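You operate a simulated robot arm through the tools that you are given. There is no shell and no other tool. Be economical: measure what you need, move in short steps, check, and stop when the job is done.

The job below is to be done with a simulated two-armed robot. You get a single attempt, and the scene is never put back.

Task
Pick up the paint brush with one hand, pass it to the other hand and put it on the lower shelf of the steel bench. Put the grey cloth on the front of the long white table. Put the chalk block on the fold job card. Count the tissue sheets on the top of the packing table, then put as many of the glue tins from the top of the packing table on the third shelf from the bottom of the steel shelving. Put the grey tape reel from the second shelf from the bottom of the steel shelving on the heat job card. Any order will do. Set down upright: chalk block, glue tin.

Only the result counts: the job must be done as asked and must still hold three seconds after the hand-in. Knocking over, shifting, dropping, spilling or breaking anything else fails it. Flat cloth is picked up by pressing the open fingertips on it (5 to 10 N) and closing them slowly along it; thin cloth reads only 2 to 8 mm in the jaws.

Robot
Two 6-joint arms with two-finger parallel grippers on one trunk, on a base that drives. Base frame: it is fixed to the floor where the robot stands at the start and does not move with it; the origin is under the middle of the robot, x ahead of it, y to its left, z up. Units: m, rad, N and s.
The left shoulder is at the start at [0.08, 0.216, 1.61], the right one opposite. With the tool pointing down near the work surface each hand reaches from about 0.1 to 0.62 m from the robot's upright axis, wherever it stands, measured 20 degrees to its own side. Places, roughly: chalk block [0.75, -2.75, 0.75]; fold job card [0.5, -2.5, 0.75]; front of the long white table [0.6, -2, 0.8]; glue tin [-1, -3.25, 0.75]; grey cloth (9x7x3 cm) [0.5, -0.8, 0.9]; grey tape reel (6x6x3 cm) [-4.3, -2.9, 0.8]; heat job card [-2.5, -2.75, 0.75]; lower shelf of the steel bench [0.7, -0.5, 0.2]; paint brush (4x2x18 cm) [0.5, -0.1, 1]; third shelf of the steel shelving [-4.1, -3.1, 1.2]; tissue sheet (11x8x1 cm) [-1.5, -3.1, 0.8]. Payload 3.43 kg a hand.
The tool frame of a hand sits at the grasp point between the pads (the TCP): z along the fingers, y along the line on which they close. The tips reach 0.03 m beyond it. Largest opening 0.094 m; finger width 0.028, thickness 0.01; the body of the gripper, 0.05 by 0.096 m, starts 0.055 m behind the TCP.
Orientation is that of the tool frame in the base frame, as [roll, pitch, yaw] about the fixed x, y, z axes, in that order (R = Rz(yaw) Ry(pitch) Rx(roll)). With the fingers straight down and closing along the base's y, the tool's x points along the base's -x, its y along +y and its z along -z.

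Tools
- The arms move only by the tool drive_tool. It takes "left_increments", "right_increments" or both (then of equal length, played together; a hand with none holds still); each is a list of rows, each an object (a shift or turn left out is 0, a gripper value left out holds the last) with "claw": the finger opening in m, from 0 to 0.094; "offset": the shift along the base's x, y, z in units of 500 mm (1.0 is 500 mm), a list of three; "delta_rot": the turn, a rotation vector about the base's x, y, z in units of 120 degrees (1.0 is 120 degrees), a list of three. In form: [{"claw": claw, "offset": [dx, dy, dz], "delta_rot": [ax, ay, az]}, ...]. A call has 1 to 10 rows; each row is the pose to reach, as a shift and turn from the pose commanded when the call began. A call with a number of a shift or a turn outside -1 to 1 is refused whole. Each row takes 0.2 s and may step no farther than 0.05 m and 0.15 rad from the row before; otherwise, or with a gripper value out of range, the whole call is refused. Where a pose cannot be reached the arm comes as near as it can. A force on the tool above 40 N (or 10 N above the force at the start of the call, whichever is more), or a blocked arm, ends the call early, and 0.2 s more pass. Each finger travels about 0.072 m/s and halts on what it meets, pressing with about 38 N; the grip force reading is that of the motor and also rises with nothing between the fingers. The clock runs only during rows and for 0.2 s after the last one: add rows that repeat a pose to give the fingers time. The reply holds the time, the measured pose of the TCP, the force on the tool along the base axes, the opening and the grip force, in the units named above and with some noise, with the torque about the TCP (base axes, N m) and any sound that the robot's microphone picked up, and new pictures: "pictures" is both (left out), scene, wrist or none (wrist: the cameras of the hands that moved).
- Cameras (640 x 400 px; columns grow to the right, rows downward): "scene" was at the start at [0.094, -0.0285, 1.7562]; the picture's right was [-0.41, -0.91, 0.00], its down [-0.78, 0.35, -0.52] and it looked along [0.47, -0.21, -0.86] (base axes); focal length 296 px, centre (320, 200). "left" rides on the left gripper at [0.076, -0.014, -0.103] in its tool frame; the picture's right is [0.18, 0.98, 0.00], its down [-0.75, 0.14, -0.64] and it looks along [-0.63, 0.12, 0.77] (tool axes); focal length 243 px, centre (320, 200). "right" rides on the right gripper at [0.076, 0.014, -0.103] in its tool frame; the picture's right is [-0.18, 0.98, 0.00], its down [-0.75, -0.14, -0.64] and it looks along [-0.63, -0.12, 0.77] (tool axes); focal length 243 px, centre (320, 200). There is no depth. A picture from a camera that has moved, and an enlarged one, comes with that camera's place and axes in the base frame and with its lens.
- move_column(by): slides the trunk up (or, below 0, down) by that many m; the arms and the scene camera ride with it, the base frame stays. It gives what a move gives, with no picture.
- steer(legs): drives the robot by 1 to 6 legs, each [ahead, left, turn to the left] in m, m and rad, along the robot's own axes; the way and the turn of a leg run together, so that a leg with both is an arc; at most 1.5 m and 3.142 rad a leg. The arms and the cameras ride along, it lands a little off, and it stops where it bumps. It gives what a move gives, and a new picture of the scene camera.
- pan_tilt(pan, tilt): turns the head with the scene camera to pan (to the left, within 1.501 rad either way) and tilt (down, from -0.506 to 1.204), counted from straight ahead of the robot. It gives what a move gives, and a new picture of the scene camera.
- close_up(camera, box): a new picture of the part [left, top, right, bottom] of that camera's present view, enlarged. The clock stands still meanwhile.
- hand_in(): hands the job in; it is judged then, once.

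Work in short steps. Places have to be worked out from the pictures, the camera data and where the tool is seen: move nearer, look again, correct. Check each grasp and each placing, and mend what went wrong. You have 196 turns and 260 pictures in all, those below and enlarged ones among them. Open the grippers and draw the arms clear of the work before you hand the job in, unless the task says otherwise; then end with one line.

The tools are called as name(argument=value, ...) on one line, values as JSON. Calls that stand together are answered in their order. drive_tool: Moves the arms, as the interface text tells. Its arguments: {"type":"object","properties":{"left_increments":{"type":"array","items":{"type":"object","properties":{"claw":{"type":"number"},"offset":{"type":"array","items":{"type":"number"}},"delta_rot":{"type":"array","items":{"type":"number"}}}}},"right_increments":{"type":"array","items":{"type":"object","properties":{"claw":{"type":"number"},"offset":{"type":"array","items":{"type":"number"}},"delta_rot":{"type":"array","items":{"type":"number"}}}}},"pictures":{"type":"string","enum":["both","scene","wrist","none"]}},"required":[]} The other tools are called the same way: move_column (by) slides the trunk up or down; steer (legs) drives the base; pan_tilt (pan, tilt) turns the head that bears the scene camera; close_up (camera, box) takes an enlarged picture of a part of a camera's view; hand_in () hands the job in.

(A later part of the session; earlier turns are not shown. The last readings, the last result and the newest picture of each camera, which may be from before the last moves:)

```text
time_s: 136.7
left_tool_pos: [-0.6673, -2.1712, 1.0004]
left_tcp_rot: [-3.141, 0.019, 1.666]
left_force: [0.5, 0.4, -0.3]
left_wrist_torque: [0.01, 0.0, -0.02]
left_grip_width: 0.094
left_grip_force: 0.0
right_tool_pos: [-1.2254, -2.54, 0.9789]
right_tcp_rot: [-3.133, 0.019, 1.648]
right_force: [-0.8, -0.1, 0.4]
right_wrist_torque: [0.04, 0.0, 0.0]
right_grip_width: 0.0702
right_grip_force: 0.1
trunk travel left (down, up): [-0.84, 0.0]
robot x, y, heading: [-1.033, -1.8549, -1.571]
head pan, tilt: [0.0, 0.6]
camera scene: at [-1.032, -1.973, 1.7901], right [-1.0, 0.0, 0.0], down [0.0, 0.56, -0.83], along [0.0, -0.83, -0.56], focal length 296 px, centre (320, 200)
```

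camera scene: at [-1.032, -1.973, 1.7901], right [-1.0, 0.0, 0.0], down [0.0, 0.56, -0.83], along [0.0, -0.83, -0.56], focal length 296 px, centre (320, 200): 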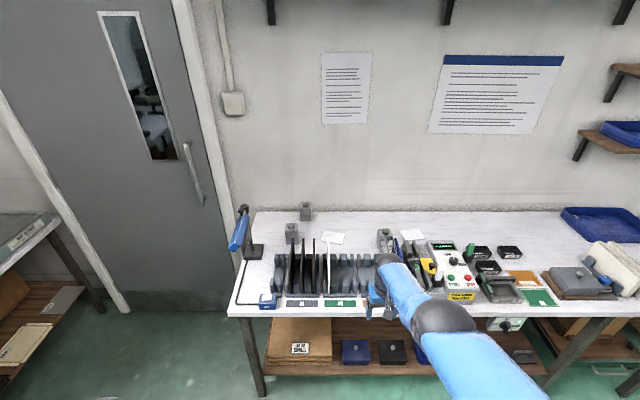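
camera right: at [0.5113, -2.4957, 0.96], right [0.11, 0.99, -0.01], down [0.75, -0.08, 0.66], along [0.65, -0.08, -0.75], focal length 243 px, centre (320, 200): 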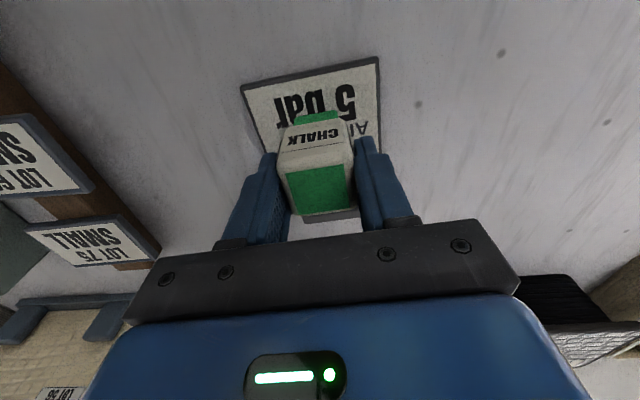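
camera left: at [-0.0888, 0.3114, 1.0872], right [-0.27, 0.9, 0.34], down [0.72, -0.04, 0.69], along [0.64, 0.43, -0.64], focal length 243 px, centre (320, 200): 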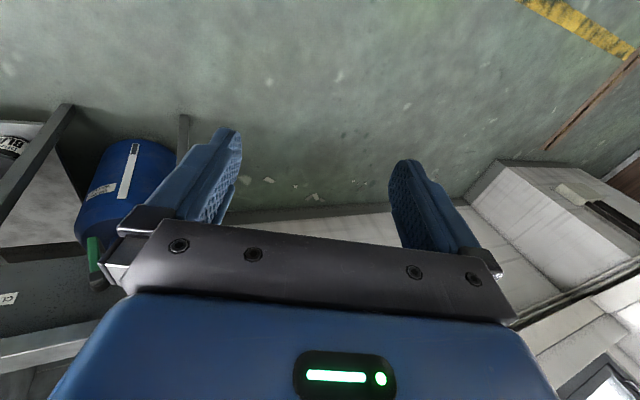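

I zoom into the table for the tins and tissue sheets.

close_up(camera="scene", box=[220, 190, 440, 320])

close_up(camera="scene", box=[400, 190, 640, 320])

```text
2.91 times, centred on (330, 255) of scene
camera zoom: at [-1.032, -1.973, 1.7901], right [-1.0, 0.0, 0.0], down [0.0, 0.56, -0.83], along [0.0, -0.83, -0.56], focal length 860 px, centre (291, 40)
```

zoom: 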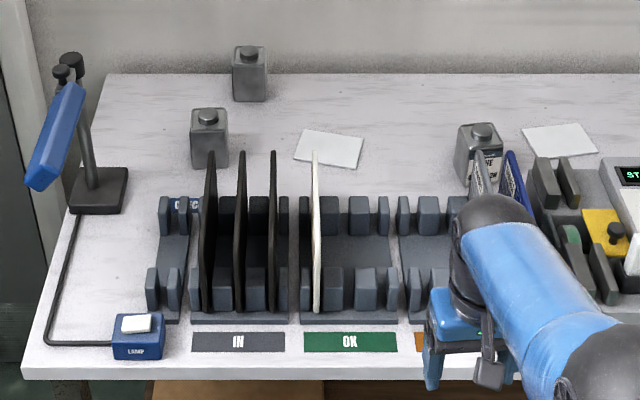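

```text
2.67 times, centred on (520, 255) of scene
camera zoom: at [-1.032, -1.973, 1.7901], right [-1.0, 0.0, 0.0], down [0.0, 0.56, -0.83], along [0.0, -0.83, -0.56], focal length 789 px, centre (-213, 53)
```

zoom: 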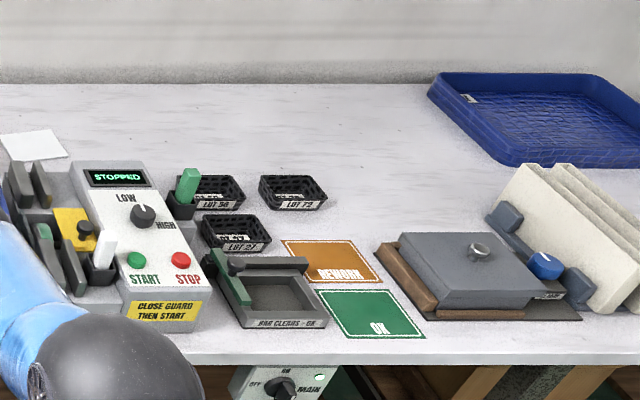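

Two sheets and three tins are visible so far. I fold the right arm back toward its parked pose so I can drive closer.

drive_tool(right_increments=[{"offset": [-0.04, 0.07, -0.04], "claw": 0.094}, {"offset": [-0.08, 0.14, -0.08]}, {"offset": [-0.12, 0.21, -0.1]}, {"offset": [-0.16, 0.28, -0.1]}, {"offset": [-0.2, 0.36, -0.1]}, {"offset": [-0.24, 0.44, -0.08]}, {"offset": [-0.28, 0.52, -0.06]}, {"offset": [-0.32, 0.6, -0.04]}, {"offset": [-0.36, 0.68, 0]}, {"offset": [-0.36, 0.74, 0.02]}], pictures="none")

```text
time_s: 138.9
left_tool_pos: [-0.6681, -2.1697, 1.0012]
left_tcp_rot: [3.141, 0.02, 1.666]
left_force: [0.0, -0.1, -0.4]
left_wrist_torque: [0.02, -0.02, -0.05]
left_grip_width: 0.0942
left_grip_force: 0.1
right_tool_pos: [-1.5066, -2.3289, 0.8081]
right_tcp_rot: [-3.134, 0.018, 1.65]
right_force: [-0.3, 0.7, -0.9]
right_wrist_torque: [0.01, 0.0, 0.03]
right_grip_width: 0.0939
right_grip_force: 0.0
right hand out of reach, approached as far as the arm can: row 1, 2, 3, 4, 5, 6, 7, 8, 9, 10
trunk travel left (down, up): [-0.84, 0.0]
robot x, y, heading: [-1.0351, -1.8549, -1.566]
head pan, tilt: [0.0, 0.6]
```

The elbow seems stuck stretched; I try moving straight up and inward from here.

drive_tool(right_increments=[{"offset": [0.0, 0.04, 0.06]}, {"offset": [0.0, 0.08, 0.12]}, {"offset": [0.0, 0.12, 0.18]}, {"offset": [0.0, 0.16, 0.24]}, {"offset": [0.02, 0.2, 0.3]}, {"offset": [0.04, 0.24, 0.36]}, {"offset": [0.06, 0.28, 0.38]}, {"offset": [0.08, 0.3, 0.38]}], pictures="scene")

```text
time_s: 140.7
left_tool_pos: [-0.6678, -2.1698, 1.0019]
left_tcp_rot: [-3.141, 0.022, 1.663]
left_force: [0.1, -0.9, 0.4]
left_wrist_torque: [0.0, 0.02, 0.0]
left_grip_width: 0.0937
left_grip_force: 0.1
right_tool_pos: [-1.5893, -2.3263, 0.8553]
right_tcp_rot: [-3.133, 0.019, 1.648]
right_force: [0.1, 0.6, 0.9]
right_wrist_torque: [0.02, 0.02, 0.0]
right_grip_width: 0.0941
right_grip_force: 0.1
right hand out of reach, approached as far as the arm can: row 1, 2, 3, 4, 5, 6, 7, 8
trunk travel left (down, up): [-0.84, 0.0]
robot x, y, heading: [-1.0291, -1.8535, -1.567]
head pan, tilt: [0.0, 0.6]
camera scene: at [-1.0325, -1.9723, 1.7901], right [-1.0, 0.0, 0.0], down [0.0, 0.56, -0.83], along [0.0, -0.83, -0.56], focal length 296 px, centre (320, 200)
```

scene: 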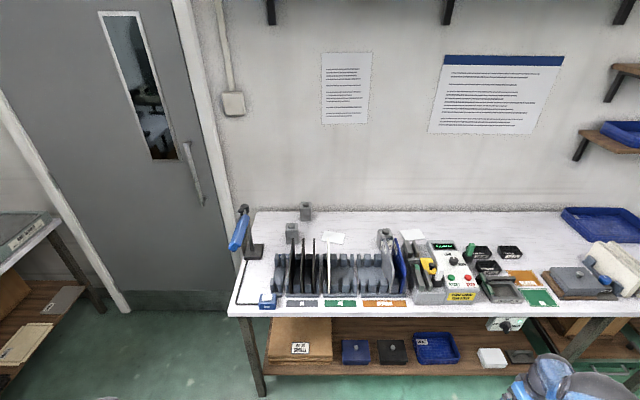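

I try to free the elbow: push outward along the arm (beyond reach), then inward.

drive_tool(right_increments=[{"offset": [-0.04, -0.05, -0.06]}, {"offset": [-0.08, -0.1, -0.12]}, {"offset": [-0.1, -0.12, -0.16]}, {"offset": [-0.1, -0.12, -0.16]}, {"offset": [-0.04, -0.05, -0.1]}, {"offset": [0.02, 0.03, -0.02]}, {"offset": [0.08, 0.1, 0.04]}, {"offset": [0.14, 0.16, 0.1]}, {"offset": [0.2, 0.2, 0.14]}], pictures="none")

```text
refused: row 5 steps farther than a row can; nothing moved
```

drive_tool(right_increments=[{"offset": [-0.04, -0.05, -0.06]}, {"offset": [-0.08, -0.1, -0.12]}, {"offset": [-0.1, -0.12, -0.16]}, {"offset": [-0.1, -0.12, -0.16]}, {"offset": [-0.06, -0.07, -0.11]}, {"offset": [-0.01, -0.02, -0.05]}, {"offset": [0.04, 0.04, 0.0]}, {"offset": [0.09, 0.09, 0.05]}, {"offset": [0.14, 0.14, 0.09]}, {"offset": [0.19, 0.18, 0.12]}], pictures="none")

```text
time_s: 142.9
left_tool_pos: [-0.6668, -2.1703, 0.9994]
left_tcp_rot: [3.141, 0.02, 1.667]
left_force: [0.5, 1.2, -0.9]
left_wrist_torque: [0.02, 0.0, 0.04]
left_grip_width: 0.0941
left_grip_force: 0.1
right_tool_pos: [-1.5561, -2.3054, 0.8177]
right_tcp_rot: [-3.134, 0.021, 1.647]
right_force: [0.4, 0.3, -0.6]
right_wrist_torque: [0.04, -0.07, 0.02]
right_grip_width: 0.0941
right_grip_force: 0.1
right hand out of reach, approached as far as the arm can: row 1, 2, 3, 4, 5, 6, 7, 8, 9, 10
trunk travel left (down, up): [-0.84, 0.0]
robot x, y, heading: [-1.0298, -1.8513, -1.571]
head pan, tilt: [0.0, 0.6]
```

Still stretched. I try tangential upward motion with an outward bias to make the elbow bend the right way, then come in.

drive_tool(right_increments=[{"offset": [-0.05, -0.05, 0.04]}, {"offset": [-0.09, -0.09, 0.1]}, {"offset": [-0.12, -0.12, 0.17]}, {"offset": [-0.14, -0.14, 0.25]}, {"offset": [-0.14, -0.14, 0.34]}, {"offset": [-0.1, -0.1, 0.41]}, {"offset": [-0.04, -0.04, 0.45]}, {"offset": [0.02, 0.02, 0.47]}, {"offset": [0.08, 0.08, 0.47]}, {"offset": [0.14, 0.14, 0.47]}], pictures="none")

```text
time_s: 145.1
left_tool_pos: [-0.6663, -2.1698, 1.0004]
left_tcp_rot: [-3.14, 0.022, 1.667]
left_force: [-0.4, 0.5, 0.1]
left_wrist_torque: [0.01, 0.0, 0.0]
left_grip_width: 0.094
left_grip_force: 0.1
right_tool_pos: [-1.4793, -2.2351, 1.052]
right_tcp_rot: [-3.133, 0.022, 1.649]
right_force: [0.4, 0.4, 0.2]
right_wrist_torque: [0.01, 0.01, 0.0]
right_grip_width: 0.094
right_grip_force: 0.0
right hand out of reach, approached as far as the arm can: row 1, 2, 3
trunk travel left (down, up): [-0.84, 0.0]
robot x, y, heading: [-1.0317, -1.8562, -1.565]
head pan, tilt: [0.0, 0.6]
```

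The arm is free again. I drive 0.4 m ahead toward the table and look down.

steer(legs=[[0.4, -0.1, 0]])

pan_tilt(pan=0.1, tilt=0.75)

```text
time_s: 147.7
left_tool_pos: [-0.7684, -2.5717, 1.0007]
left_tcp_rot: [-3.141, 0.023, 1.66]
left_force: [0.7, 0.6, -0.7]
left_wrist_torque: [-0.03, 0.02, -0.03]
left_grip_width: 0.094
left_grip_force: 0.0
right_tool_pos: [-1.5825, -2.6343, 1.0523]
right_tcp_rot: [-3.132, 0.023, 1.643]
right_force: [0.8, 0.0, 1.2]
right_wrist_torque: [0.0, 0.01, 0.02]
right_grip_width: 0.0939
right_grip_force: 0.1
trunk travel left (down, up): [-0.84, 0.0]
robot x, y, heading: [-1.1356, -2.2508, -1.575]
head pan, tilt: [0.0, 0.6]
camera scene: at [-1.1301, -2.3698, 1.7904], right [-1.0, 0.0, 0.0], down [0.0, 0.56, -0.83], along [0.0, -0.83, -0.56], focal length 296 px, centre (320, 200)
```

scene: 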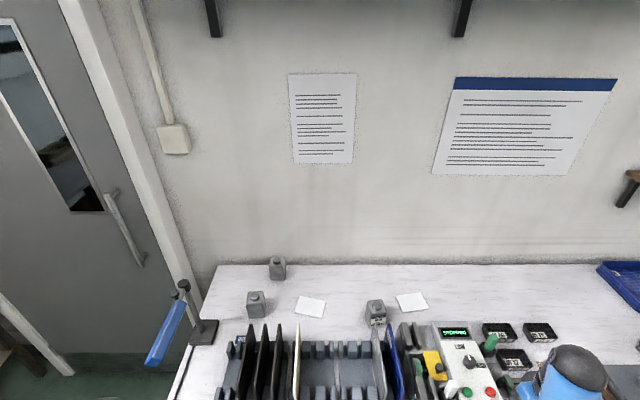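

```text
time_s: 148.4
left_tool_pos: [-0.7679, -2.573, 1.0009]
left_tcp_rot: [-3.14, 0.02, 1.661]
left_force: [-0.2, 0.9, -0.6]
left_wrist_torque: [-0.04, 0.03, 0.02]
left_grip_width: 0.094
left_grip_force: 0.0
right_tool_pos: [-1.5827, -2.6347, 1.0524]
right_tcp_rot: [-3.131, 0.021, 1.642]
right_force: [-0.5, 0.5, 0.7]
right_wrist_torque: [-0.02, -0.01, 0.0]
right_grip_width: 0.0943
right_grip_force: 0.1
trunk travel left (down, up): [-0.84, 0.0]
robot x, y, heading: [-1.1347, -2.254, -1.575]
head pan, tilt: [0.099, 0.75]
camera scene: at [-1.1225, -2.3664, 1.7774], right [-1.0, -0.1, 0.0], down [-0.07, 0.68, -0.73], along [0.07, -0.73, -0.68], focal length 296 px, centre (320, 200)
```

scene: 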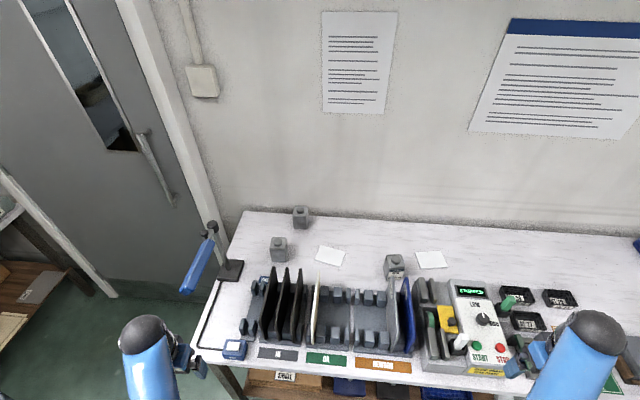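

close_up(camera="scene", box=[250, 190, 470, 330])

pan_tilt(pan=-0.7, tilt=0.6)

```text
2.86 times, centred on (360, 260) of scene
camera zoom: at [-1.1225, -2.3664, 1.7774], right [-1.0, -0.1, 0.0], down [-0.07, 0.68, -0.73], along [0.07, -0.73, -0.68], focal length 845 px, centre (206, 29)
```

zoom: 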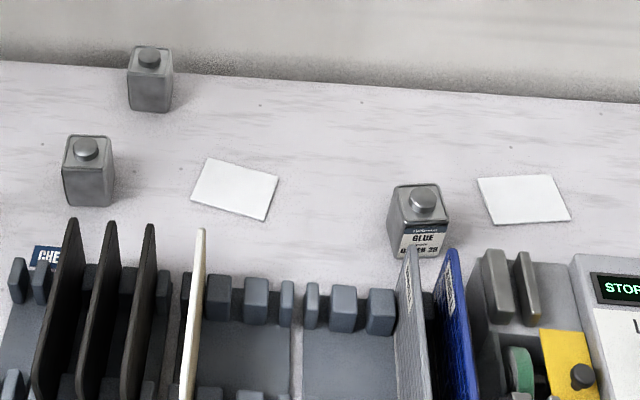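

```text
time_s: 149.5
left_tool_pos: [-0.7685, -2.5725, 1.0002]
left_tcp_rot: [3.141, 0.021, 1.66]
left_force: [-1.0, 0.1, -0.7]
left_wrist_torque: [0.02, -0.01, -0.02]
left_grip_width: 0.0939
left_grip_force: 0.0
right_tool_pos: [-1.5829, -2.6357, 1.0507]
right_tcp_rot: [-3.133, 0.02, 1.643]
right_force: [-0.5, 0.5, -1.2]
right_wrist_torque: [0.01, 0.02, 0.0]
right_grip_width: 0.0939
right_grip_force: 0.1
trunk travel left (down, up): [-0.84, 0.0]
robot x, y, heading: [-1.13, -2.2537, -1.57]
head pan, tilt: [-0.7, 0.6]
camera scene: at [-1.188, -2.3526, 1.7901], right [-0.76, 0.65, 0.0], down [0.36, 0.43, -0.82], along [-0.53, -0.63, -0.57], focal length 296 px, centre (320, 200)
```

scene: 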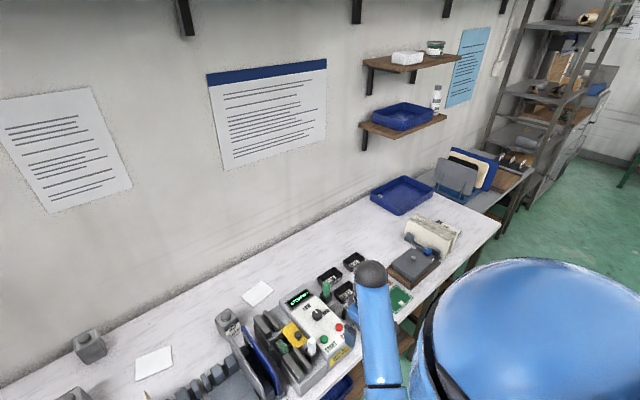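

Two tissue sheets are visible, three tins (one labelled GLUE). I zoom on the steel shelving to judge the shelf spacing and on the table's far end for other sheets.

close_up(camera="scene", box=[420, 0, 640, 220])

close_up(camera="scene", box=[340, 160, 520, 300])

```text
1.82 times, centred on (530, 110) of scene
camera zoom: at [-1.188, -2.3526, 1.7901], right [-0.76, 0.65, 0.0], down [0.36, 0.43, -0.82], along [-0.53, -0.63, -0.57], focal length 538 px, centre (-62, 364)
```

zoom: 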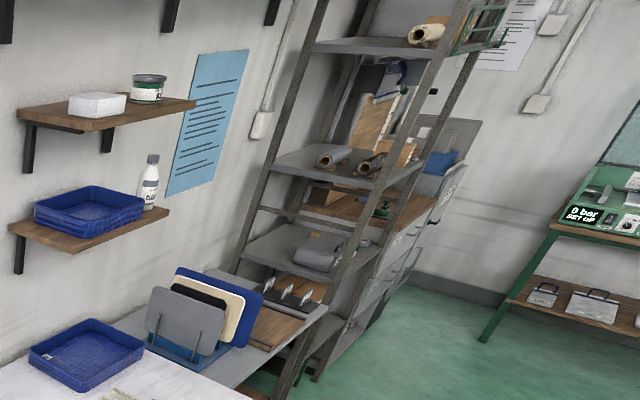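

```text
2.86 times, centred on (430, 230) of scene
camera zoom: at [-1.188, -2.3526, 1.7901], right [-0.76, 0.65, 0.0], down [0.36, 0.43, -0.82], along [-0.53, -0.63, -0.57], focal length 845 px, centre (6, 114)
```

zoom: 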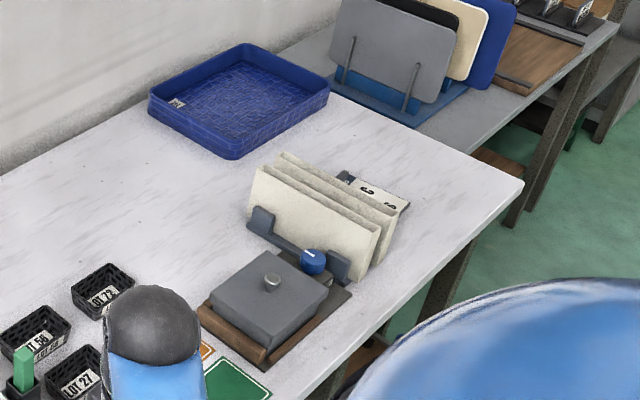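

Third shelf is ≈0.4 m below the next. The heat card lies on the packing table's far end (≈-2.49,-2.83). Two tins (A,B) at the table's left end are best reached from that end, so I drive around: back, left, turn right to face -x, then strafe toward the wall.

steer(legs=[[-0.4, 0, 0], [0, 1.03, 0], [0, 0, -0.785], [0, 0, -0.785], [0, 0.5, 0], [0, 0.45, 0]])

pan_tilt(pan=0.3, tilt=0.8)

```text
time_s: 165.6
left_tool_pos: [-0.4464, -3.1074, 1.0006]
left_tcp_rot: [-3.131, 0.017, 0.069]
left_force: [-13.0, 24.8, 9.5]
left_wrist_torque: [-2.16, -0.92, -0.68]
left_grip_width: 0.0791
left_grip_force: 0.1
right_tool_pos: [-0.5, -2.2958, 1.0517]
right_tcp_rot: [-3.133, 0.021, 0.062]
right_force: [0.0, -1.4, 0.7]
right_wrist_torque: [0.01, 0.04, 0.01]
right_grip_width: 0.0939
right_grip_force: 0.1
trunk travel left (down, up): [-0.84, 0.0]
robot x, y, heading: [-0.1238, -2.7496, 3.123]
head pan, tilt: [-0.7, 0.6]
stopped in leg 6: the force on the tool passed its limit at 54 N (the readings are from after the stop); the commanded pose is now the measured one
camera scene: at [-0.2187, -2.6922, 1.7904], right [0.66, 0.76, 0.0], down [0.43, -0.37, -0.82], along [-0.62, 0.54, -0.57], focal length 296 px, centre (320, 200)
```

scene: 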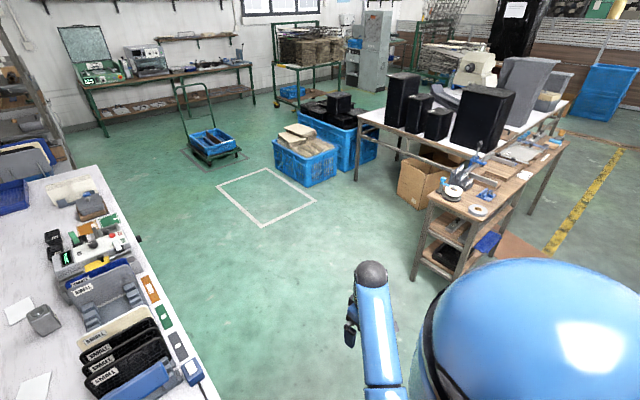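

```text
time_s: 166.8
left_tool_pos: [-0.4454, -3.1076, 1.001]
left_tcp_rot: [-3.134, 0.011, 0.078]
left_force: [-10.9, 22.9, 6.2]
left_wrist_torque: [-1.8, -0.75, -0.59]
left_grip_width: 0.0806
left_grip_force: 0.0
right_tool_pos: [-0.5032, -2.2938, 1.0489]
right_tcp_rot: [-3.135, 0.02, 0.063]
right_force: [0.2, 0.5, 0.8]
right_wrist_torque: [-0.03, -0.02, -0.02]
right_grip_width: 0.0941
right_grip_force: 0.1
trunk travel left (down, up): [-0.84, 0.0]
robot x, y, heading: [-0.1227, -2.7541, 3.12]
head pan, tilt: [0.3, 0.799]
camera scene: at [-0.2327, -2.7687, 1.7731], right [-0.28, 0.96, 0.0], down [0.69, 0.2, -0.7], along [-0.67, -0.2, -0.72], focal length 296 px, centre (320, 200)
```

scene: 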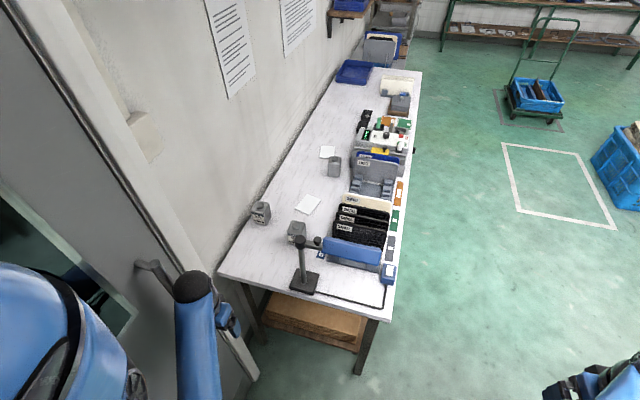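

The left hand touched the door handle. I back away 0.05 m and raise the left hand.

steer(legs=[[0, -0.05, 0.018]])

drive_tool(left_increments=[{"offset": [0, 0, 0.06]}, {"offset": [0, 0, 0.12]}, {"offset": [-0.04, 0, 0.16]}, {"offset": [-0.1, 0, 0.2]}, {"offset": [-0.16, 0, 0.2]}], pictures="wrist")

```text
time_s: 167.8
left_tool_pos: [-0.4375, -3.0749, 0.9946]
left_tcp_rot: [-3.124, 0.012, 0.101]
left_force: [0.8, -0.3, -0.1]
left_wrist_torque: [0.11, 0.0, -0.02]
left_grip_width: 0.094
left_grip_force: 0.1
right_tool_pos: [-0.511, -2.2648, 1.0524]
right_tcp_rot: [-3.125, 0.02, 0.084]
right_force: [-0.3, -1.1, 0.6]
right_wrist_torque: [0.08, -0.04, 0.02]
right_grip_width: 0.0941
right_grip_force: 0.1
trunk travel left (down, up): [-0.84, 0.0]
robot x, y, heading: [-0.1239, -2.705, -3.132]
head pan, tilt: [0.3, 0.799]
camera scene: at [-0.2305, -2.7418, 1.7729], right [-0.3, 0.95, 0.01], down [0.68, 0.22, -0.69], along [-0.66, -0.21, -0.72], focal length 296 px, centre (320, 200)
```

scene: 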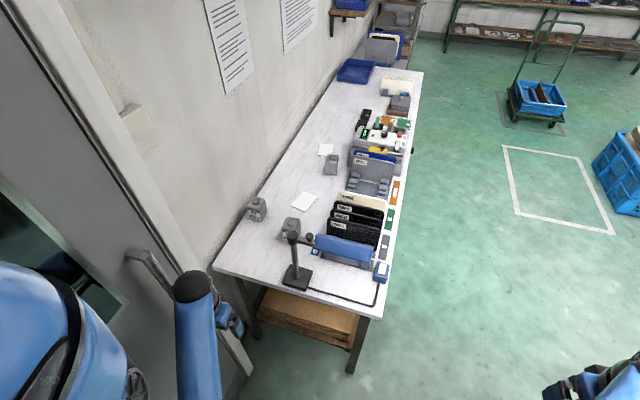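

```text
time_s: 169.0
left_tool_pos: [-0.5233, -3.0684, 1.0471]
left_tcp_rot: [-3.136, 0.015, 0.099]
left_force: [-0.7, 0.1, 0.5]
left_wrist_torque: [-0.01, -0.01, 0.0]
left_grip_width: 0.094
left_grip_force: 0.1
left hand out of reach, approached as far as the arm can: row 2, 3, 4, 5
right_tool_pos: [-0.5122, -2.2573, 1.0508]
right_tcp_rot: [-3.132, 0.018, 0.083]
right_force: [-0.9, 0.9, -0.3]
right_wrist_torque: [-0.03, -0.01, -0.03]
right_grip_width: 0.0939
right_grip_force: 0.0
trunk travel left (down, up): [-0.84, 0.0]
robot x, y, heading: [-0.1241, -2.7055, -3.134]
head pan, tilt: [0.3, 0.799]
camera left: at [-0.4479, -3.0472, 1.1492], right [0.28, -0.96, -0.01], down [-0.73, -0.22, 0.65], along [-0.63, -0.18, -0.76], focal length 243 px, centre (320, 200)
```

left: 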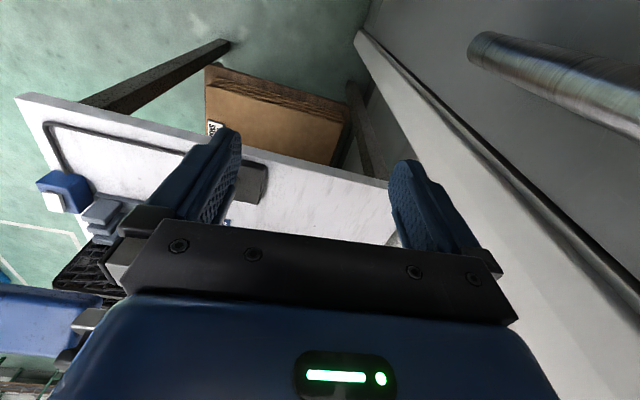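

I narrow the left opening to 0.08 m, shift slightly toward the wall, and drive 0.17 m ahead.

drive_tool(left_increments=[{"offset": [0, -0.03, 0], "claw": 0.08}, {"offset": [0, -0.03, 0]}], pictures="none")

steer(legs=[[0.17, 0, 0]])

close_up(camera="left", box=[0, 0, 640, 400])

```text
time_s: 169.6
left_tool_pos: [-0.521, -3.0854, 1.0477]
left_tcp_rot: [-3.131, 0.012, 0.099]
left_force: [0.4, -0.6, -0.8]
left_wrist_torque: [0.05, -0.01, 0.0]
left_grip_width: 0.0799
left_grip_force: 0.1
right_tool_pos: [-0.5114, -2.2581, 1.0518]
right_tcp_rot: [-3.131, 0.02, 0.082]
right_force: [-0.8, 0.0, 0.2]
right_wrist_torque: [-0.02, -0.02, -0.02]
right_grip_width: 0.0938
right_grip_force: 0.0
trunk travel left (down, up): [-0.84, 0.0]
robot x, y, heading: [-0.1221, -2.7027, -3.138]
head pan, tilt: [0.3, 0.799]
```

```text
time_s: 171.0
left_tool_pos: [-0.6865, -3.085, 1.0469]
left_tcp_rot: [-3.132, 0.016, 0.099]
left_force: [-0.8, -0.9, 0.5]
left_wrist_torque: [0.0, -0.01, 0.0]
left_grip_width: 0.0803
left_grip_force: 0.0
right_tool_pos: [-0.6765, -2.2581, 1.0511]
right_tcp_rot: [-3.131, 0.023, 0.082]
right_force: [0.5, 0.0, 0.0]
right_wrist_torque: [0.01, 0.04, 0.01]
right_grip_width: 0.0939
right_grip_force: 0.0
trunk travel left (down, up): [-0.84, 0.0]
robot x, y, heading: [-0.2936, -2.7056, -3.136]
head pan, tilt: [0.3, 0.799]
camera scene: at [-0.3928, -2.7301, 1.7736], right [-0.3, 0.95, 0.0], down [0.68, 0.22, -0.7], along [-0.67, -0.21, -0.71], focal length 296 px, centre (320, 200)
```

scene: 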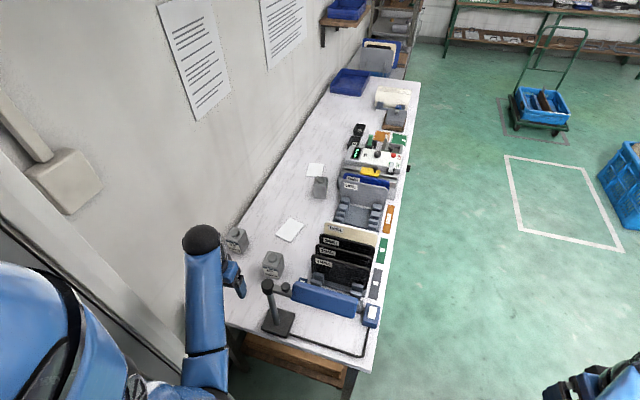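

```text
1.00 times, centred on (320, 200) of left (not enlarged: the box is as wide or as high as the picture)
camera zoom: at [-0.6111, -3.0644, 1.1506], right [0.28, -0.96, -0.01], down [-0.73, -0.22, 0.65], along [-0.63, -0.17, -0.76], focal length 243 px, centre (320, 200)
```

zoom: 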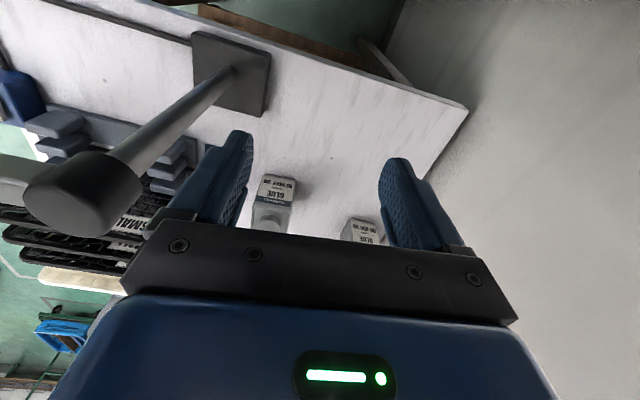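

Both tins A and B read GLUE. I extend the left hand above tin A (≈(-0.91,-3.07)) while tilting it 25° forward.

drive_tool(left_increments=[{"offset": [-0.08, 0.0, 0.0]}, {"offset": [-0.16, 0.0, 0.0]}, {"offset": [-0.24, 0.004, 0.0], "delta_rot": [0, 0.05, 0]}, {"offset": [-0.32, 0.008, 0], "delta_rot": [0, 0.1, 0]}, {"offset": [-0.39, 0.014, 0], "delta_rot": [0, 0.15, 0]}, {"offset": [-0.39, 0.014, 0], "delta_rot": [0, 0.208, 0]}, {"offset": [-0.39, 0.014, -0.06], "delta_rot": [0, 0.208, 0]}], pictures="wrist")

```text
time_s: 172.6
left_tool_pos: [-0.8863, -3.0781, 1.0181]
left_tcp_rot: [-3.085, 0.448, 0.107]
left_force: [-0.1, -0.2, 0.1]
left_wrist_torque: [-0.04, -0.01, -0.02]
left_grip_width: 0.08
left_grip_force: 0.0
right_tool_pos: [-0.6791, -2.2595, 1.0516]
right_tcp_rot: [-3.131, 0.022, 0.082]
right_force: [-0.4, -0.6, 0.0]
right_wrist_torque: [-0.01, 0.0, 0.0]
right_grip_width: 0.0938
right_grip_force: 0.1
trunk travel left (down, up): [-0.84, 0.0]
robot x, y, heading: [-0.2945, -2.6999, -3.134]
head pan, tilt: [0.3, 0.799]
camera left: at [-0.7742, -3.0586, 1.0788], right [0.25, -0.96, -0.13], down [-0.38, -0.22, 0.9], along [-0.89, -0.17, -0.42], focal length 243 px, centre (320, 200)
```

left: 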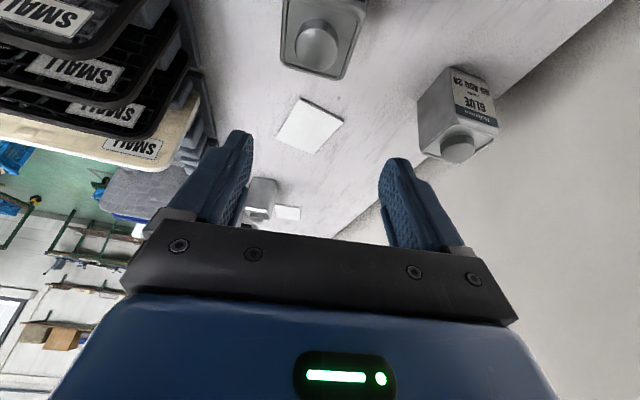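

Tin A: centre ≈(-0.915,-3.065), ~6×6 cm. I align and descend to z≈0.826.

drive_tool(left_increments=[{"offset": [-0.056, 0.022, 0]}, {"offset": [-0.056, 0.022, -0.09]}, {"offset": [-0.056, 0.024, -0.18]}, {"offset": [-0.056, 0.024, -0.26]}, {"offset": [-0.056, 0.024, -0.26]}], pictures="wrist")

```text
time_s: 173.8
left_tool_pos: [-0.9138, -3.0641, 0.8874]
left_tcp_rot: [-3.086, 0.446, 0.107]
left_force: [0.1, 0.6, 0.2]
left_wrist_torque: [0.0, 0.03, 0.0]
left_grip_width: 0.08
left_grip_force: 0.1
right_tool_pos: [-0.6792, -2.2586, 1.0517]
right_tcp_rot: [-3.131, 0.022, 0.08]
right_force: [0.6, 0.0, -0.2]
right_wrist_torque: [-0.02, -0.01, 0.0]
right_grip_width: 0.0944
right_grip_force: 0.1
trunk travel left (down, up): [-0.84, 0.0]
robot x, y, heading: [-0.296, -2.7062, -3.136]
head pan, tilt: [0.3, 0.799]
camera left: at [-0.8035, -3.0443, 0.9484], right [0.25, -0.96, -0.13], down [-0.39, -0.22, 0.9], along [-0.89, -0.17, -0.42], focal length 243 px, centre (320, 200)
```

left: 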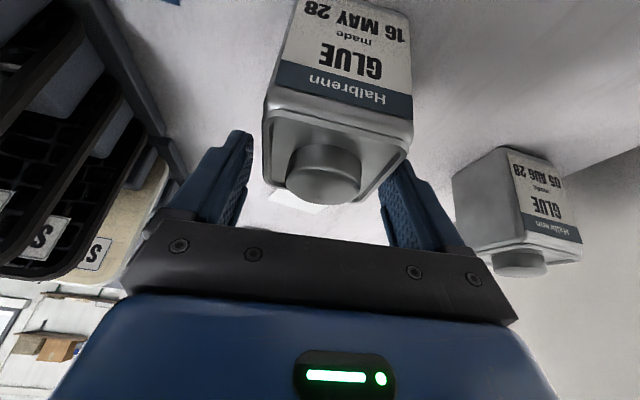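

Centred within a few mm. I go down to z≈0.832 and close.

drive_tool(left_increments=[{"offset": [0.004, -0.003, -0.05]}, {"offset": [0.004, -0.003, -0.11]}, {"offset": [0.004, -0.003, -0.11]}, {"offset": [0.004, -0.003, -0.11], "claw": 0.065}, {"offset": [0.004, -0.003, -0.11], "claw": 0.055}, {"offset": [0.004, -0.003, -0.11], "claw": 0.04}, {"offset": [0.004, -0.003, -0.11], "claw": 0.04}], pictures="wrist")

```text
time_s: 174.4
left_tool_pos: [-0.921, -3.072, 0.8523]
left_tcp_rot: [-3.093, 0.477, 0.11]
left_force: [4.7, 1.8, 16.1]
left_wrist_torque: [-0.04, -0.28, 0.06]
left_grip_width: 0.0801
left_grip_force: 0.1
right_tool_pos: [-0.6764, -2.2569, 1.052]
right_tcp_rot: [-3.133, 0.022, 0.082]
right_force: [-0.2, -0.1, 0.1]
right_wrist_torque: [0.04, -0.02, 0.04]
right_grip_width: 0.094
right_grip_force: 0.1
trunk travel left (down, up): [-0.84, 0.0]
robot x, y, heading: [-0.2916, -2.7035, -3.139]
head pan, tilt: [0.3, 0.799]
stopped in row 3 (left hand): the force on the tool passed its limit at 47 N (the readings are from after the stop); the commanded pose is now the measured one
camera left: at [-0.8083, -3.0492, 0.9085], right [0.25, -0.96, -0.13], down [-0.36, -0.21, 0.91], along [-0.9, -0.18, -0.4], focal length 243 px, centre (320, 200)
```

left: 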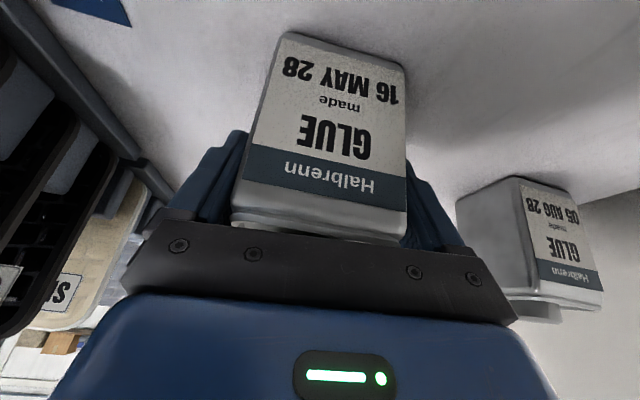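

The cap touched the palm. I raise 6 mm and close here.

drive_tool(left_increments=[{"offset": [0.006, 0.006, 0.014]}, {"offset": [0.006, 0.006, 0.014], "claw": 0.065}, {"offset": [0.006, 0.006, 0.014], "claw": 0.055}, {"offset": [0.006, 0.006, 0.014], "claw": 0.045}, {"offset": [0.006, 0.006, 0.014], "claw": 0.04}, {"offset": [0.006, 0.006, 0.014], "claw": 0.04}], pictures="none")

```text
time_s: 175.8
left_tool_pos: [-0.9189, -3.0692, 0.8543]
left_tcp_rot: [-3.091, 0.467, 0.111]
left_force: [-0.2, -0.2, -3.3]
left_wrist_torque: [-0.02, -0.01, -0.01]
left_grip_width: 0.0644
left_grip_force: 38.0
right_tool_pos: [-0.6807, -2.2592, 1.051]
right_tcp_rot: [-3.131, 0.018, 0.081]
right_force: [0.5, -0.4, 0.3]
right_wrist_torque: [0.02, -0.03, 0.0]
right_grip_width: 0.0941
right_grip_force: 0.2
trunk travel left (down, up): [-0.84, 0.0]
robot x, y, heading: [-0.2893, -2.7031, -3.135]
head pan, tilt: [0.3, 0.799]
```

Tin A gripped (0.064 m). I lift it and draw back past the lamp.

drive_tool(left_increments=[{"offset": [0, 0, 0.08]}, {"offset": [0, 0, 0.17]}, {"offset": [0, 0, 0.26]}, {"offset": [0.0, -0.01, 0.34]}, {"offset": [0.08, -0.03, 0.37]}, {"offset": [0.16, -0.03, 0.37]}, {"offset": [0.24, -0.03, 0.37]}, {"offset": [0.32, -0.03, 0.37]}], pictures="both")

```text
time_s: 177.6
left_tool_pos: [-0.7586, -3.0837, 1.0389]
left_tcp_rot: [-3.092, 0.472, 0.108]
left_force: [0.8, -0.5, -2.8]
left_wrist_torque: [0.01, 0.03, -0.02]
left_grip_width: 0.0641
left_grip_force: 38.2
right_tool_pos: [-0.6778, -2.2579, 1.0529]
right_tcp_rot: [-3.131, 0.02, 0.08]
right_force: [0.0, 0.1, 0.8]
right_wrist_torque: [-0.02, 0.01, 0.0]
right_grip_width: 0.0941
right_grip_force: 0.0
trunk travel left (down, up): [-0.84, 0.0]
robot x, y, heading: [-0.2953, -2.7046, -3.133]
head pan, tilt: [0.3, 0.799]
camera scene: at [-0.3967, -2.7304, 1.7733], right [-0.3, 0.95, 0.0], down [0.68, 0.22, -0.7], along [-0.67, -0.21, -0.72], focal length 296 px, centre (320, 200)
camera left: at [-0.6471, -3.0629, 1.0964], right [0.25, -0.96, -0.13], down [-0.36, -0.21, 0.91], along [-0.9, -0.18, -0.4], focal length 243 px, centre (320, 200)
```

scene: 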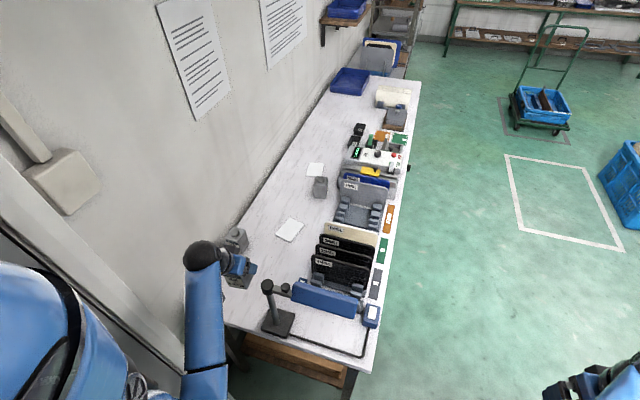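
left: 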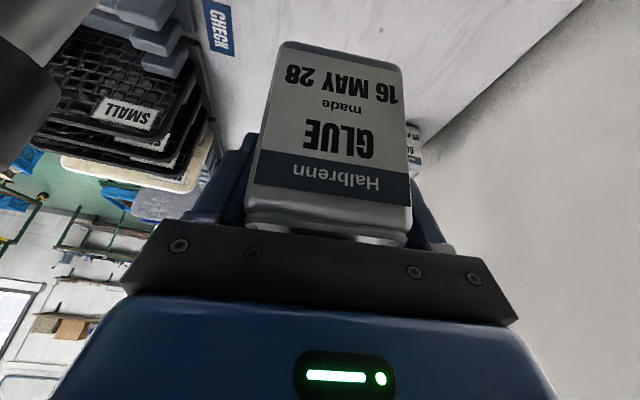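

The tin is held. I back off, strafe to the aisle (+y), drive along -x to x≈-2.2 and turn left to face the wall again.

steer(legs=[[-0.3, 0, 0], [0, -0.75, 0], [1.2, 0, 0], [1.0, 0, 0], [0, 0, 0.785], [0, 0, 0.785]])

pan_tilt(pan=-0.9, tilt=0.35)

```text
time_s: 198.0
left_tool_pos: [-1.8052, -2.4155, 1.0376]
left_tcp_rot: [-3.09, 0.47, 1.707]
left_force: [0.1, -0.2, -2.1]
left_wrist_torque: [0.0, 0.0, -0.01]
left_grip_width: 0.0639
left_grip_force: 37.7
right_tool_pos: [-2.6313, -2.3547, 1.051]
right_tcp_rot: [-3.131, 0.02, 1.681]
right_force: [-1.0, -0.1, -0.1]
right_wrist_torque: [-0.04, -0.01, 0.0]
right_grip_width: 0.0939
right_grip_force: 0.1
trunk travel left (down, up): [-0.84, 0.0]
robot x, y, heading: [-2.1983, -1.9529, -1.537]
head pan, tilt: [0.3, 0.799]
camera scene: at [-2.1669, -2.065, 1.7732], right [-0.94, -0.33, 0.0], down [-0.23, 0.68, -0.7], along [0.23, -0.66, -0.72], focal length 296 px, centre (320, 200)
```

scene: 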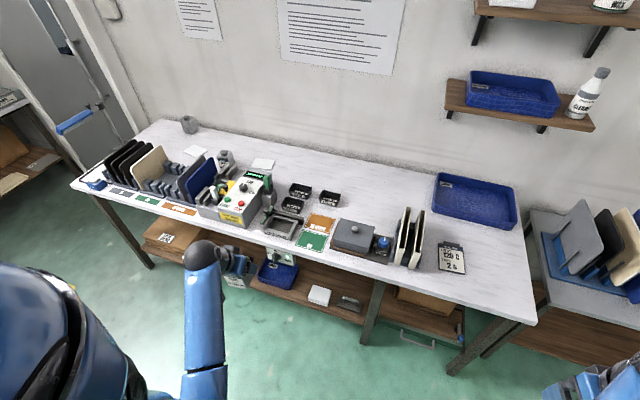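

```text
time_s: 199.4
left_tool_pos: [-1.8039, -2.4145, 1.0376]
left_tcp_rot: [-3.09, 0.469, 1.707]
left_force: [-1.1, -0.6, -2.8]
left_wrist_torque: [-0.02, -0.02, -0.03]
left_grip_width: 0.0641
left_grip_force: 38.0
right_tool_pos: [-2.6313, -2.3555, 1.0511]
right_tcp_rot: [-3.131, 0.02, 1.68]
right_force: [0.8, 0.6, -0.5]
right_wrist_torque: [0.02, 0.01, 0.0]
right_grip_width: 0.0941
right_grip_force: 0.1
trunk travel left (down, up): [-0.84, 0.0]
robot x, y, heading: [-2.1965, -1.9543, -1.54]
head pan, tilt: [-0.901, 0.351]
camera scene: at [-2.2637, -2.0491, 1.8128], right [-0.65, 0.76, 0.0], down [0.26, 0.22, -0.94], along [-0.72, -0.61, -0.34], focal length 296 px, centre (320, 200)
```

scene: 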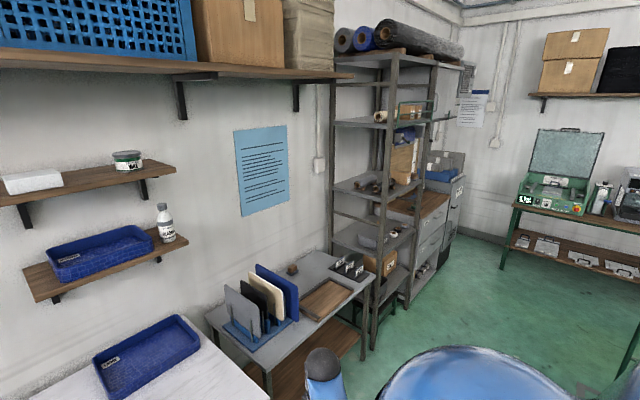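

The whole packing-table top shows exactly two tissue sheets, so two glue tins go to the shelf. I zoom on the shelving.

close_up(camera="scene", box=[310, 100, 470, 280])

```text
2.22 times, centred on (390, 190) of scene
camera zoom: at [-2.2637, -2.0491, 1.8128], right [-0.65, 0.76, 0.0], down [0.26, 0.22, -0.94], along [-0.72, -0.61, -0.34], focal length 657 px, centre (164, 222)
```

zoom: 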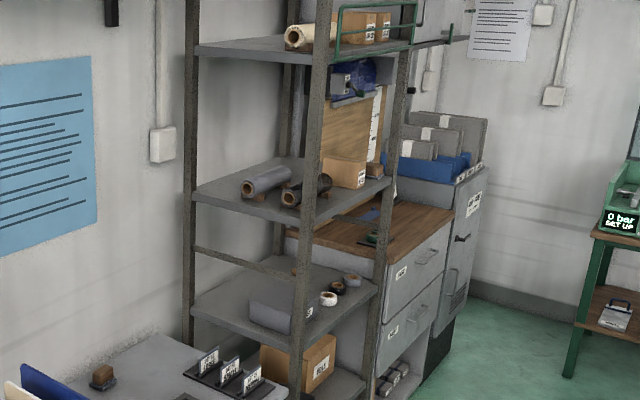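

The third shelf spans x -3.83…-4.35, front edge y≈-2.83. I drive there: ahead 0.22, then right 2.0 m.

steer(legs=[[0.22, 0, -0.03], [0, -1.0, 0], [0, -1.0, 0]])

pan_tilt(pan=0.15, tilt=0.55)

```text
time_s: 210.6
left_tool_pos: [-3.7977, -2.6618, 1.0379]
left_tcp_rot: [-3.09, 0.469, 1.689]
left_force: [0.0, -0.6, -3.3]
left_wrist_torque: [-0.03, -0.02, -0.03]
left_grip_width: 0.0642
left_grip_force: 37.8
right_tool_pos: [-4.6214, -2.5903, 1.052]
right_tcp_rot: [-3.131, 0.018, 1.664]
right_force: [1.1, 0.2, -0.6]
right_wrist_torque: [0.03, 0.02, 0.02]
right_grip_width: 0.0937
right_grip_force: 0.0
trunk travel left (down, up): [-0.84, 0.0]
robot x, y, heading: [-4.1786, -2.2012, -1.548]
head pan, tilt: [-0.901, 0.351]
camera scene: at [-4.248, -2.2893, 1.8129], right [-0.63, 0.77, 0.0], down [0.26, 0.22, -0.94], along [-0.73, -0.59, -0.34], focal length 296 px, centre (320, 200)
```

scene: 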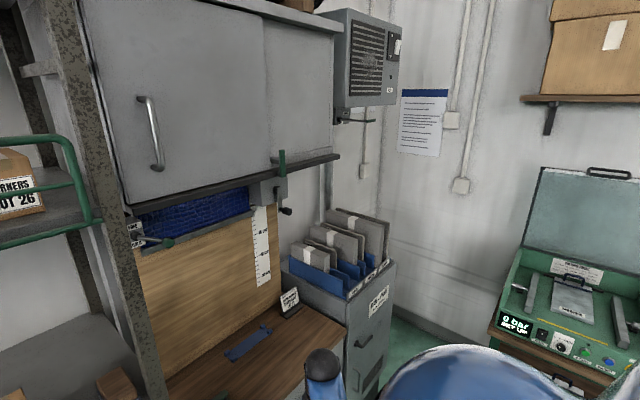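

```text
time_s: 211.9
left_tool_pos: [-3.7976, -2.6629, 1.0374]
left_tcp_rot: [-3.089, 0.469, 1.689]
left_force: [-0.9, 0.0, -2.9]
left_wrist_torque: [-0.03, 0.04, -0.03]
left_grip_width: 0.0641
left_grip_force: 38.1
right_tool_pos: [-4.6225, -2.5898, 1.0513]
right_tcp_rot: [-3.131, 0.017, 1.663]
right_force: [0.2, 0.4, -0.1]
right_wrist_torque: [0.01, 0.02, -0.03]
right_grip_width: 0.0938
right_grip_force: 0.0
trunk travel left (down, up): [-0.84, 0.0]
robot x, y, heading: [-4.1839, -2.196, -1.556]
head pan, tilt: [0.15, 0.55]
camera scene: at [-4.1626, -2.3188, 1.7946], right [-0.99, -0.16, 0.0], down [-0.09, 0.52, -0.85], along [0.14, -0.84, -0.52], focal length 296 px, centre (320, 200)
```

scene: 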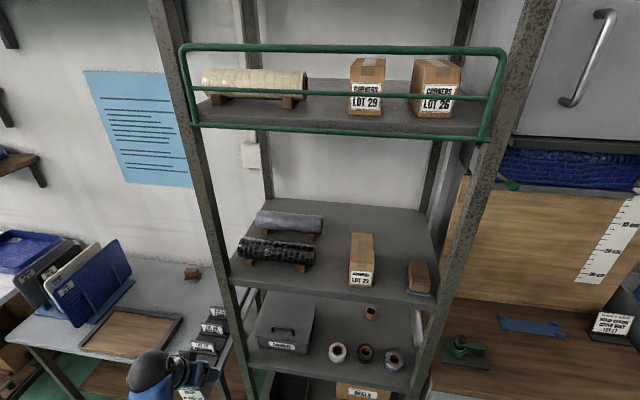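

The third shelf's free front gap is between the black roll's end (x≈-4.045) and the LOT 27 box (x≈-4.145). I line the left hand up with it, standing slightly back.

steer(legs=[[-0.1, 0, -0.015], [0, -0.29, 0]])

drive_tool(left_increments=[{"offset": [0, -0.02, 0.06]}, {"offset": [0, -0.04, 0.13]}, {"offset": [0, -0.07, 0.2]}, {"offset": [0, -0.1, 0.27]}, {"offset": [0, -0.13, 0.34]}, {"offset": [0, -0.16, 0.42]}, {"offset": [0, -0.19, 0.5]}, {"offset": [0, -0.21, 0.58]}], pictures="scene")

```text
time_s: 214.7
left_tool_pos: [-4.0899, -2.5697, 1.0366]
left_tcp_rot: [-3.087, 0.469, 1.678]
left_force: [0.6, -0.3, -3.8]
left_wrist_torque: [-0.05, 0.04, -0.02]
left_grip_width: 0.064
left_grip_force: 38.2
right_tool_pos: [-4.915, -2.4861, 1.0522]
right_tcp_rot: [-3.128, 0.02, 1.65]
right_force: [0.3, 0.1, 0.4]
right_wrist_torque: [-0.05, -0.01, -0.01]
right_grip_width: 0.0937
right_grip_force: 0.1
trunk travel left (down, up): [-0.84, 0.0]
robot x, y, heading: [-4.469, -2.1032, -1.563]
head pan, tilt: [0.15, 0.55]
camera scene: at [-4.4495, -2.2207, 1.7946], right [-0.99, -0.15, 0.0], down [-0.08, 0.52, -0.85], along [0.13, -0.84, -0.52], focal length 296 px, centre (320, 200)
```

scene: 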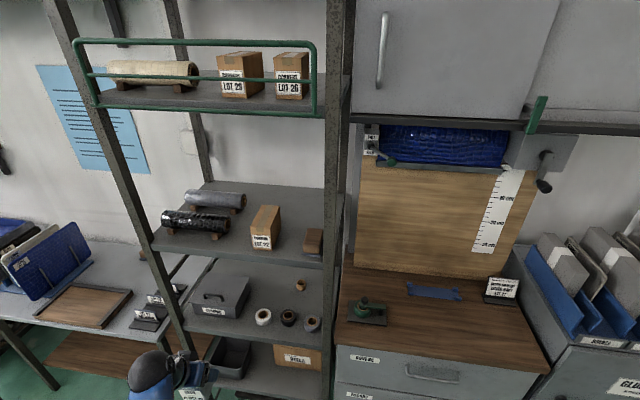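

```text
time_s: 216.5
left_tool_pos: [-4.0813, -2.7156, 1.278]
left_tcp_rot: [-3.092, 0.473, 1.676]
left_force: [0.1, 0.0, -3.3]
left_wrist_torque: [-0.05, -0.04, 0.0]
left_grip_width: 0.0642
left_grip_force: 38.0
left hand out of reach, approached as far as the arm can: row 6, 7, 8
right_tool_pos: [-4.9171, -2.4882, 1.0506]
right_tcp_rot: [-3.131, 0.019, 1.652]
right_force: [0.5, -0.9, -0.9]
right_wrist_torque: [0.01, 0.01, 0.02]
right_grip_width: 0.094
right_grip_force: 0.1
trunk travel left (down, up): [-0.84, 0.0]
robot x, y, heading: [-4.469, -2.1013, -1.564]
head pan, tilt: [0.15, 0.55]
camera scene: at [-4.4544, -2.2237, 1.7944], right [-0.99, -0.15, 0.0], down [-0.08, 0.52, -0.85], along [0.13, -0.84, -0.52], focal length 296 px, centre (320, 200)
```

scene: 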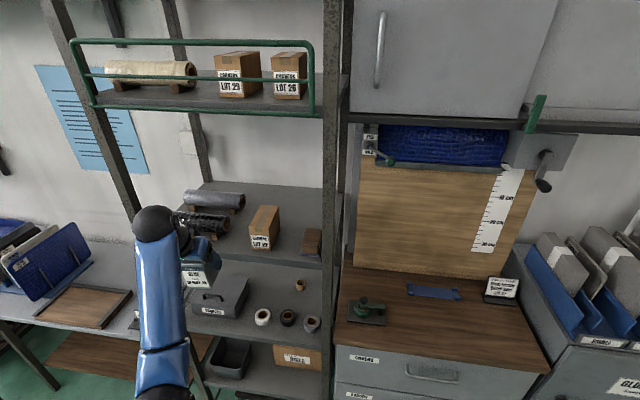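

I need precise gap measurements on the third shelf, so I zoom there.

close_up(camera="scene", box=[180, 170, 350, 276])

```text
3.76 times, centred on (265, 223) of scene
camera zoom: at [-4.4544, -2.2237, 1.7944], right [-0.99, -0.15, 0.0], down [-0.08, 0.52, -0.85], along [0.13, -0.84, -0.52], focal length 1113 px, centre (527, 113)
```

zoom: 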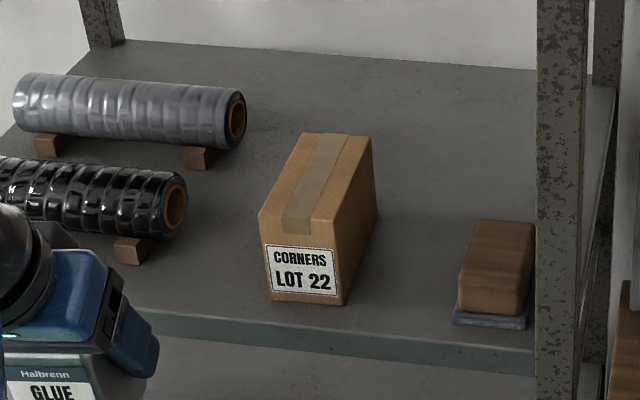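

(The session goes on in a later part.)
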